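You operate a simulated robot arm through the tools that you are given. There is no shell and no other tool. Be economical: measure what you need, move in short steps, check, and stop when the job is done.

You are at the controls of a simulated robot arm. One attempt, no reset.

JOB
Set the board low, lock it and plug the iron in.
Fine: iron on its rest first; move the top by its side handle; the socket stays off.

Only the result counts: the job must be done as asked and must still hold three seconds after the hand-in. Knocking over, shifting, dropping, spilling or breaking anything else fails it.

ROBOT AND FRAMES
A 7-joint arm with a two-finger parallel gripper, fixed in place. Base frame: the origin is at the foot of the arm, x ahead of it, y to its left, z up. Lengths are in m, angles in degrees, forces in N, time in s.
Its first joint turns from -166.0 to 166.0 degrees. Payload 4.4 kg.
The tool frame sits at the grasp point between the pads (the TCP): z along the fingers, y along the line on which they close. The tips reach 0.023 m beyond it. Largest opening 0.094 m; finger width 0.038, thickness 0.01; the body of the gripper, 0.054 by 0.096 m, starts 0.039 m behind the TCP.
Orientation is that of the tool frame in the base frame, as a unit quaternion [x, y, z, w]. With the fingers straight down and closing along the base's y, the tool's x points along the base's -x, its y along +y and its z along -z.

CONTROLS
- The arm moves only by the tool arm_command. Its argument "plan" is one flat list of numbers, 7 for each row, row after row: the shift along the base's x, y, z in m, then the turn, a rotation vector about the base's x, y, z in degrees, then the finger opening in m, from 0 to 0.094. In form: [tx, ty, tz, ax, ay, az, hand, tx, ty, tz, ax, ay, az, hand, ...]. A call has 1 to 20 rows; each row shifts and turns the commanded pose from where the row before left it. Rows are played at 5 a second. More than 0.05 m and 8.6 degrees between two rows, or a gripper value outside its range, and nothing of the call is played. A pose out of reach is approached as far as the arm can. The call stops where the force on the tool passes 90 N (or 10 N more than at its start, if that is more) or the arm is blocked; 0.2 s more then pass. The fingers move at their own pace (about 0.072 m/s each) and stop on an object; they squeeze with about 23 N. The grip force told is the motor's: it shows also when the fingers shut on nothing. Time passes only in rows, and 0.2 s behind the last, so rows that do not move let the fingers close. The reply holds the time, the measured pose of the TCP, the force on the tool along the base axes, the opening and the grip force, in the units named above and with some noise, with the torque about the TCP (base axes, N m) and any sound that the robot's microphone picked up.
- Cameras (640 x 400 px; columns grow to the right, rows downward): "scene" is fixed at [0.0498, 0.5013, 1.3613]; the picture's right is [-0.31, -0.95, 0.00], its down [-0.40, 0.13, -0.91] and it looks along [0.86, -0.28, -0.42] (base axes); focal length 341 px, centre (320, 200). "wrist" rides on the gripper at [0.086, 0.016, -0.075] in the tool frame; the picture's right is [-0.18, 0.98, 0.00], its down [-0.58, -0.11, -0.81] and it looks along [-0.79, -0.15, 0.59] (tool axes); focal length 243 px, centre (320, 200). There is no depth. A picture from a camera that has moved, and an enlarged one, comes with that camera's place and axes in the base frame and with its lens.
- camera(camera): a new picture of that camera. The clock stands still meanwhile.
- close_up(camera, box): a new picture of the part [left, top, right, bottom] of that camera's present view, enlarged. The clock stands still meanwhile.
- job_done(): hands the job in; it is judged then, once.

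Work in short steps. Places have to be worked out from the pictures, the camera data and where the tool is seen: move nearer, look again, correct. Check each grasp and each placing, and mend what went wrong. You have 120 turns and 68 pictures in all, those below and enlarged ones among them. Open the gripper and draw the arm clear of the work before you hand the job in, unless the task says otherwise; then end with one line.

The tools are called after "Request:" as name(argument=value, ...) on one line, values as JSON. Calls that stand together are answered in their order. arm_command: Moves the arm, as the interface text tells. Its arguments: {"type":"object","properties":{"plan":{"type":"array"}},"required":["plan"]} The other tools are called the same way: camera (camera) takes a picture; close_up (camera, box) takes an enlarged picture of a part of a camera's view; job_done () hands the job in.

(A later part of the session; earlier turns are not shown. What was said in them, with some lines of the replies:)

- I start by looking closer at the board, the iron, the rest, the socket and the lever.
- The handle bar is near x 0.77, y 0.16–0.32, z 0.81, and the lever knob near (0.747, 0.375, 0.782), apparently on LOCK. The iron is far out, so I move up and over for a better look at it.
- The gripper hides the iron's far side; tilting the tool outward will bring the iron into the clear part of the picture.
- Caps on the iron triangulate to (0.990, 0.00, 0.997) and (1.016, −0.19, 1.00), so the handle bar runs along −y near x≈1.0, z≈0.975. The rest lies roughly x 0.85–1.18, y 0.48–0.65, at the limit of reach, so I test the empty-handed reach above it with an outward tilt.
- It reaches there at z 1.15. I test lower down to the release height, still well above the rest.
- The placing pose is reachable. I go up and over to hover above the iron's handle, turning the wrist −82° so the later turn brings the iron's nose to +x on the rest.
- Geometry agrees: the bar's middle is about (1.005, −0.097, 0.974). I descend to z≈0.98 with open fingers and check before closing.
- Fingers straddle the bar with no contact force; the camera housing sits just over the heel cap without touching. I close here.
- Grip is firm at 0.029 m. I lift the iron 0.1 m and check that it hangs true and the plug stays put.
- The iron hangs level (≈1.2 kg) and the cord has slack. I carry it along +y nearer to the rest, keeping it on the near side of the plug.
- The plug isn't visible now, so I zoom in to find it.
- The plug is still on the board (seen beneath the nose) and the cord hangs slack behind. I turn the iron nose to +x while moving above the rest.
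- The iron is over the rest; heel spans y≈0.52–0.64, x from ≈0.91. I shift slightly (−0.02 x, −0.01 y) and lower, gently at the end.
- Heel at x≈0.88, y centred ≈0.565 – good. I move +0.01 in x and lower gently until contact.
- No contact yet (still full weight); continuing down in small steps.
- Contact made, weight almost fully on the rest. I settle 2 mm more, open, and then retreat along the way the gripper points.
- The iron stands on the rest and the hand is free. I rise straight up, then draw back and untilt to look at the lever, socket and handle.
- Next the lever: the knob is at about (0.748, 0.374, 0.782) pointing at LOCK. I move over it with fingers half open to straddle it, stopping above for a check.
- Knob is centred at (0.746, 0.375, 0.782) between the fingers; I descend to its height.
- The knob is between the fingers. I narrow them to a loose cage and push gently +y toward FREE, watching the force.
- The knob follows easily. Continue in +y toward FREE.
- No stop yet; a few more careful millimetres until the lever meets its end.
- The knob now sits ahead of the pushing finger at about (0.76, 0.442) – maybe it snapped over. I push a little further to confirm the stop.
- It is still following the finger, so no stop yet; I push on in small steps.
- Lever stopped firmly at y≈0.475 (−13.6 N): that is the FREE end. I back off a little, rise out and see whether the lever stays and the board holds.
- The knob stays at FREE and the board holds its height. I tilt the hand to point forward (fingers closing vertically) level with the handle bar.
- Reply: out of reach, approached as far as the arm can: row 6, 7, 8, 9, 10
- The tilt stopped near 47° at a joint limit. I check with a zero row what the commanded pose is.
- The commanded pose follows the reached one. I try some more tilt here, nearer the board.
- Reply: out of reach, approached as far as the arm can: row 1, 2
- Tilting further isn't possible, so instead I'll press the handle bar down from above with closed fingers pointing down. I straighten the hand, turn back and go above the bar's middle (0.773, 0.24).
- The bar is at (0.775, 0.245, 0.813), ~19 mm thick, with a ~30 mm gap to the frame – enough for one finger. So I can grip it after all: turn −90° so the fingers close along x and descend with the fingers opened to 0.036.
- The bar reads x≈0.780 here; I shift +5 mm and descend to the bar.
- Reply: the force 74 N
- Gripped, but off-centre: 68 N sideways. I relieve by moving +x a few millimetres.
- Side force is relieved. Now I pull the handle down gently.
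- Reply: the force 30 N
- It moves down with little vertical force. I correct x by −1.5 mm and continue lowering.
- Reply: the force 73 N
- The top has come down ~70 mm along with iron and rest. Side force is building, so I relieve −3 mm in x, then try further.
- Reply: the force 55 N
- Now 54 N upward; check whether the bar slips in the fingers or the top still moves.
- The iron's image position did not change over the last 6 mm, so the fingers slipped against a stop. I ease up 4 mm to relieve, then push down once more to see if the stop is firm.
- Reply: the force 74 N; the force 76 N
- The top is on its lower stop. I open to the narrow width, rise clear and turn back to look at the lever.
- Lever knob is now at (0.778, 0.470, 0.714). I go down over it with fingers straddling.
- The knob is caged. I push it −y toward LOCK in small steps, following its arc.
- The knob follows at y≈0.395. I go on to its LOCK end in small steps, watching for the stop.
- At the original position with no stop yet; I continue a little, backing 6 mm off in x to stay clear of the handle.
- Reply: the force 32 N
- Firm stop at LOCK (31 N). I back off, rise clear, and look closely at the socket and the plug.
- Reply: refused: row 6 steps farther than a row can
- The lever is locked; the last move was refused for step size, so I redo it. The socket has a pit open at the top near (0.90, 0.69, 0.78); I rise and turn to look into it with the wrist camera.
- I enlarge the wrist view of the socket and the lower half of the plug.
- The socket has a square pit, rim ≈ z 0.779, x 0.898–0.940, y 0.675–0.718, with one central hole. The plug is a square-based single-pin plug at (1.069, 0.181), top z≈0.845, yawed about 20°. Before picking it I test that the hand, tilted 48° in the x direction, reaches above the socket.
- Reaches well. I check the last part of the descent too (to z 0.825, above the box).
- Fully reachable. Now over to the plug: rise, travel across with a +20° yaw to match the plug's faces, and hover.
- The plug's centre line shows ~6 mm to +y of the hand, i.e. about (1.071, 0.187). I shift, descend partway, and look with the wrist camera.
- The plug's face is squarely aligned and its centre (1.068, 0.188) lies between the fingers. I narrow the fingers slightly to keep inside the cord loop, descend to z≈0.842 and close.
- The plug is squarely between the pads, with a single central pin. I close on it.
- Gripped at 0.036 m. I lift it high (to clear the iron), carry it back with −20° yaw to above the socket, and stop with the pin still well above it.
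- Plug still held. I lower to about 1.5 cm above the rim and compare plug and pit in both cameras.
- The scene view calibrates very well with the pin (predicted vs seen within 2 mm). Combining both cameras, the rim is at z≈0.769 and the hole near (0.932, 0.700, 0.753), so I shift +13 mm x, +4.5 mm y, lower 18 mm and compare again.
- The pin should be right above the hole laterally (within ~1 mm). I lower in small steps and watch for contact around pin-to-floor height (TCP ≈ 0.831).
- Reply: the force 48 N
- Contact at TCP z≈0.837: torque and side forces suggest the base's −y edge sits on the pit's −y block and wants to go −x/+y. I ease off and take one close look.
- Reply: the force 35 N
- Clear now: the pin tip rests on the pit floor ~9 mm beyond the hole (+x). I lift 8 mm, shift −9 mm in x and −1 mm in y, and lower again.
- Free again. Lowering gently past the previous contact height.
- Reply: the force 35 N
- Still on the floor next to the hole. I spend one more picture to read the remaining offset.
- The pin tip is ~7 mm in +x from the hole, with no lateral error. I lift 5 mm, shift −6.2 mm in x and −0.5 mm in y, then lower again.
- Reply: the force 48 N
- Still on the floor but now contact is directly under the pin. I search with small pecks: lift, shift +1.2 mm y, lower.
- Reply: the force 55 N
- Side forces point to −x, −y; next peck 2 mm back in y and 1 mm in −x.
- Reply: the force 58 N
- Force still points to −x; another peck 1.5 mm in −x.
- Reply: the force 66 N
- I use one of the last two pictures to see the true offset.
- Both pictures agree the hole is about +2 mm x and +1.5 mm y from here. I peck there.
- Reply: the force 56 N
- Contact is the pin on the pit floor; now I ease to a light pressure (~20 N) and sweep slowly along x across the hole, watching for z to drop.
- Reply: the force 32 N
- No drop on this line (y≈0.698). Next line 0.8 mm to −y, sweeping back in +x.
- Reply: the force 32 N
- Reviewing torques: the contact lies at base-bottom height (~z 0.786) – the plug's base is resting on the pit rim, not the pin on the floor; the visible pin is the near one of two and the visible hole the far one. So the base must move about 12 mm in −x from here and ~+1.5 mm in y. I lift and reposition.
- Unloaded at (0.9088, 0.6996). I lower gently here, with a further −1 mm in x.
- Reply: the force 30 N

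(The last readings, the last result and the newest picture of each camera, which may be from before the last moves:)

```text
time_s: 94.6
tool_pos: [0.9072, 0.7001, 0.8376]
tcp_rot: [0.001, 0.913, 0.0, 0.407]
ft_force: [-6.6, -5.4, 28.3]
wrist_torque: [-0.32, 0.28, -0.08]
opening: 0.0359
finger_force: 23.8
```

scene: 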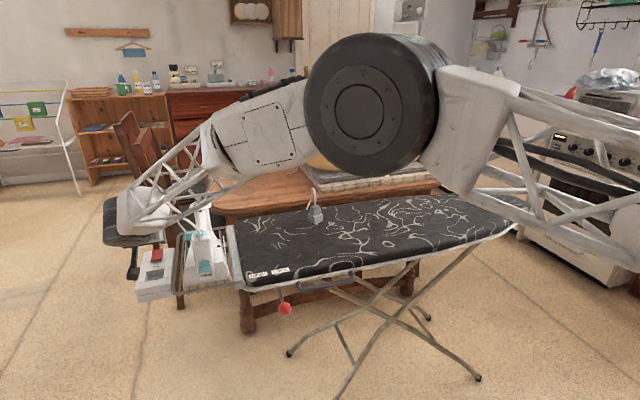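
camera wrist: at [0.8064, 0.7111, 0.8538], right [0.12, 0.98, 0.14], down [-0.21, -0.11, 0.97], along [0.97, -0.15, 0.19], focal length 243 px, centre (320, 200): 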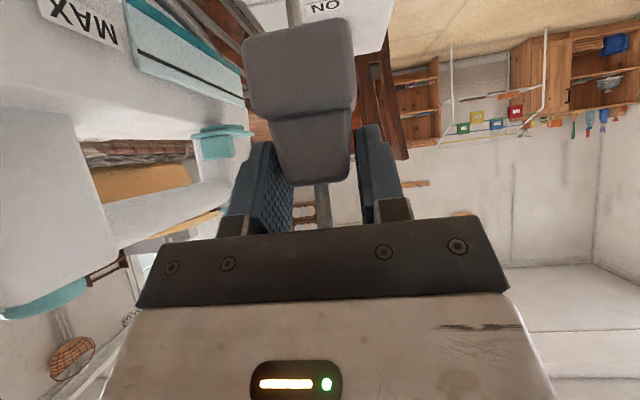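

Same height again, but the contact is central – consistent with two pins standing on the pit floor. My earlier spot (x≈0.918) put the near pin over the far hole; the right place is one pin spacing nearer, x≈0.900–0.905, y≈0.698. I sweep lightly over that range.

Request:
arm_command(plan=[0, 0, 0.01, 0, 0, 0, 0, 0, -0.0018, 0, 0, 0, 0, 0, 0, 0, -0.008, 0, 0, 0, 0, -0.0008, 0, 0, 0, 0, 0, 0, -0.0008, 0, 0, 0, 0, 0, 0, -0.0008, 0, 0, 0, 0, 0, 0, -0.0008, 0, 0, 0, 0, 0, 0, -0.0008, 0, 0, 0, 0, 0, 0, -0.0008, 0, 0, 0, 0, 0, 0, -0.0008, 0, 0, 0, 0, 0, 0, -0.0008, 0, 0, 0, 0, 0, 0])

```text
time_s: 97.0
tool_pos: [0.9015, 0.6975, 0.8368]
tcp_rot: [0.0, 0.915, 0.0, 0.404]
ft_force: [14.2, 0.9, 35.1]
wrist_torque: [0.05, -0.92, 0.07]
opening: 0.0361
finger_force: 22.8
```

No drop down to x≈0.9015. I continue the sweep a bit further.

Request:
arm_command(plan=[-0.0008, 0, 0, 0, 0, 0, 0, -0.0008, 0, 0, 0, 0, 0, 0, -0.0008, 0, 0, 0, 0, 0, 0, -0.0008, 0, 0, 0, 0, 0, 0, -0.0008, 0, 0, 0, 0, 0, 0, -0.0008, 0, 0, 0, 0, 0, 0])

```text
time_s: 98.4
tool_pos: [0.8961, 0.6981, 0.8366]
tcp_rot: [0.0, 0.915, -0.001, 0.404]
ft_force: [16.1, -2.7, 43.8]
wrist_torque: [-0.08, -0.89, 0.02]
opening: 0.036
finger_force: 22.3
```

Re-examining all pictures with the pin tip still ~7 mm above the floor (base on rim), three independent estimates give the target ≈(0.930, 0.7005), and the very first contact showed only the −y edge catching. I return there with y a bit larger.

Request:
arm_command(plan=[0, 0, 0.013, 0, 0, 0, 0, 0.012, 0.001, 0, 0, 0, 0, 0, 0.012, 0.001, 0, 0, 0, 0, 0, 0.011, 0.001, 0, 0, 0, 0, 0, 0, 0, 0, 0, 0, 0, 0])

```text
time_s: 99.6
tool_pos: [0.9315, 0.6998, 0.8471]
tcp_rot: [0.0, 0.915, -0.001, 0.404]
ft_force: [-0.2, -0.5, -2.0]
wrist_torque: [0.02, 0.02, -0.01]
opening: 0.0359
finger_force: 22.9
```

Request:
arm_command(plan=[-0.0005, 0.0012, -0.005, 0, 0, 0, 0, 0, 0, -0.004, 0, 0, 0, 0, 0, 0, -0.003, 0, 0, 0, 0, 0, 0, -0.003, 0, 0, 0, 0])

```text
time_s: 100.6
tool_pos: [0.9313, 0.7022, 0.8369]
tcp_rot: [0.0, 0.914, 0.0, 0.405]
ft_force: [-0.6, 0.8, 22.7]
wrist_torque: [-0.38, 0.2, -0.04]
opening: 0.0357
finger_force: 23.2
```

Now the force is purely vertical and acts at (−7, −19) mm from the TCP: the base's −y edge still catches the −y block. I move +2 mm in y and try again.

Request:
arm_command(plan=[0, 0, 0.008, 0, 0, 0, 0, 0, 0.002, 0, 0, 0, 0, 0, 0, 0, -0.005, 0, 0, 0, 0, 0, 0, -0.003, 0, 0, 0, 0, 0, 0, 0, 0, 0, 0, 0])

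```text
time_s: 101.8
tool_pos: [0.9302, 0.7022, 0.8326]
tcp_rot: [0.0, 0.915, -0.002, 0.404]
ft_force: [-0.5, 1.1, -0.4]
wrist_torque: [0.08, 0.03, 0.05]
opening: 0.0354
finger_force: 22.9
```

It dropped: z 0.8326 with no force – the base is entering the pit. I continue down slowly.

Request:
arm_command(plan=[0, 0, -0.003, 0, 0, 0, 0, 0, 0, -0.003, 0, 0, 0, 0, 0, 0, -0.002, 0, 0, 0, 0])

```text
time_s: 102.6
tool_pos: [0.931, 0.7021, 0.8253]
tcp_rot: [0.0, 0.915, -0.002, 0.404]
ft_force: [-0.2, -0.5, 0.2]
wrist_torque: [0.02, 0.02, 0.0]
opening: 0.0359
finger_force: 22.2
```

Still free (0.8253). Onward in small steps, looking for the pin meeting the hole.

Request:
arm_command(plan=[0, 0, -0.003, 0, 0, 0, 0, 0, 0, -0.003, 0, 0, 0, 0, 0, 0, -0.002, 0, 0, 0, 0])

```text
time_s: 103.4
tool_pos: [0.9301, 0.703, 0.8162]
tcp_rot: [0.0, 0.915, -0.001, 0.404]
ft_force: [0.1, -0.3, -0.9]
wrist_torque: [-0.01, 0.01, 0.02]
opening: 0.0353
finger_force: 23.2
```

Descending freely, so the pin must be in its hole. Continue until it seats.

Request:
arm_command(plan=[0, 0, -0.002, 0, 0, 0, 0, 0, 0, -0.002, 0, 0, 0, 0, 0, 0, -0.002, 0, 0, 0, 0])

```text
time_s: 104.2
tool_pos: [0.9317, 0.7048, 0.8152]
tcp_rot: [0.001, 0.914, 0.0, 0.406]
ft_force: [-1.0, -3.7, 31.2]
wrist_torque: [-0.18, -0.19, -0.02]
opening: 0.0361
finger_force: 23.6
```

Contact at z 0.8155 after 21.5 mm of insertion – about the pit depth, but fingertips may also be at the rim. I ease off, open slightly, regrip 6 mm higher and push again to be sure that the plug itself is seated.

Request:
arm_command(plan=[0, 0, 0.004, 0, 0, 0, 0, 0, 0, 0, 0, 0, 0, 0.05, 0, 0, 0, 0, 0, 0, 0.05, 0, 0, 0.004, 0, 0, 0, 0.05, 0, 0, 0.003, 0, 0, 0, 0.05, 0, 0, 0, 0, 0, 0, 0.02, 0, 0, 0, 0, 0, 0, 0, 0, 0, 0, 0, 0, 0, 0])

```text
time_s: 106.0
tool_pos: [0.9319, 0.7035, 0.8221]
tcp_rot: [0.0, 0.914, -0.001, 0.405]
ft_force: [-0.3, 0.7, -0.1]
wrist_torque: [0.01, 0.01, 0.0]
opening: 0.034
finger_force: 23.3
```

Regripped at opening 0.034. Push down and see whether the plug sinks further.

Request:
arm_command(plan=[0, 0, -0.003, 0, 0, 0, 0, 0, 0, -0.003, 0, 0, 0, 0, 0, 0, -0.003, 0, 0, 0, 0])

```text
time_s: 106.8
tool_pos: [0.9314, 0.7051, 0.8157]
tcp_rot: [0.0, 0.914, 0.0, 0.405]
ft_force: [4.2, 1.5, 25.3]
wrist_torque: [0.09, -0.3, 0.0]
opening: 0.036
finger_force: 23.0
```

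The opening went back to 0.036 at the same height: the fingers slid down the taper while the plug stayed put – it is seated. I relieve, open, and withdraw slowly along the tool direction.

Request:
arm_command(plan=[0, 0, 0.005, 0, 0, 0, 0, 0, 0, 0, 0, 0, 0, 0.055, 0, 0, 0, 0, 0, 0, 0.06, -0.012, 0, 0.011, 0, 0, 0, 0.06, -0.02, 0, 0.018, 0, 0, 0, 0.06, -0.03, 0, 0.027, 0, 0, 0, 0.06, -0.035, 0, 0.033, 0, 0, 0, 0.06, -0.035, -0.02, 0.025, 0, 0, 0, 0.06])

```text
time_s: 108.6
tool_pos: [0.7982, 0.6821, 0.9315]
tcp_rot: [-0.001, 0.915, -0.002, 0.403]
ft_force: [0.2, -0.4, 0.5]
wrist_torque: [-0.03, -0.09, 0.03]
opening: 0.0604
finger_force: 0.1
```

Now I draw the arm back up and away from the work, untilting, so the last picture shows everything.

Request:
arm_command(plan=[-0.03, 0, 0.035, 0, 0, 0, 0.06, -0.03, 0, 0.035, 0, 0, 0, 0.06, -0.03, 0, 0.035, 0, 0, 0, 0.06, -0.03, 0, 0.035, 0, 8, 0, 0.06, -0.02, -0.04, 0.02, 0, 8, 0, 0.06, -0.02, -0.045, 0.02, 0, 8, 0, 0.06, 0, -0.045, 0.02, 0, 8, 0, 0.06, 0, -0.045, 0, 0, 8, 0, 0.06, 0, -0.045, 0, 0, 8, 0, 0.06, 0, -0.048, 0, 0, 0, 0, 0.06, 0, -0.048, 0, 0, 0, 0, 0.06, 0, -0.048, 0, 0, 0, 0, 0.06, 0, -0.048, 0, 0, 0, 0, 0.06, 0, -0.048, 0, 0, 0, 0, 0.06, 0, -0.048, 0, 0, 0, 0, 0.06, 0, -0.048, 0, 0, 0, 0, 0.06, 0, -0.048, 0, 0, 0, 0, 0.06])

Request:
close_up(camera="scene", box=[120, 190, 328, 320])

```text
refused: row 6 steps farther than a row can; nothing moved
```

```text
refused: no pictures are left
```

No pictures remain, so I rely on the force readings. I retreat with corrected step sizes.

Request:
arm_command(plan=[-0.03, 0, 0.035, 0, 0, 0, 0.06, -0.03, 0, 0.035, 0, 0, 0, 0.06, -0.03, 0, 0.035, 0, 0, 0, 0.06, -0.03, 0, 0.035, 0, 8, 0, 0.06, -0.02, -0.035, 0.02, 0, 8, 0, 0.06, -0.02, -0.035, 0.02, 0, 8, 0, 0.06, 0, -0.045, 0.01, 0, 8, 0, 0.06, 0, -0.045, 0, 0, 8, 0, 0.06, 0, -0.045, 0, 0, 7, 0, 0.06, 0, -0.045, 0, 0, 0, 0, 0.06, 0, -0.045, 0, 0, 0, 0, 0.06, 0, -0.045, 0, 0, 0, 0, 0.06, 0, -0.045, 0, 0, 0, 0, 0.06, 0, -0.045, 0, 0, 0, 0, 0.06])

```text
time_s: 111.6
tool_pos: [0.6367, 0.2535, 1.1225]
tcp_rot: [-0.002, 1.0, -0.001, 0.006]
ft_force: [-0.8, -0.6, 1.2]
wrist_torque: [0.04, -0.03, -0.04]
opening: 0.0602
finger_force: 0.0
```

The arm is clear and open, with no load on it. The iron is on its rest, the top is at its low stop, the lever is on LOCK, the plug is seated and I never touched the switch, so I hand in.

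Request:
job_done()

```text
The job is handed in.
```

The job is handed in: the iron is on its rest, the board is at its low stop and locked, and the plug is in the socket with the switch untouched. I had no pictures left at the end, so the plug being fully seated is judged from force and grip readings only.
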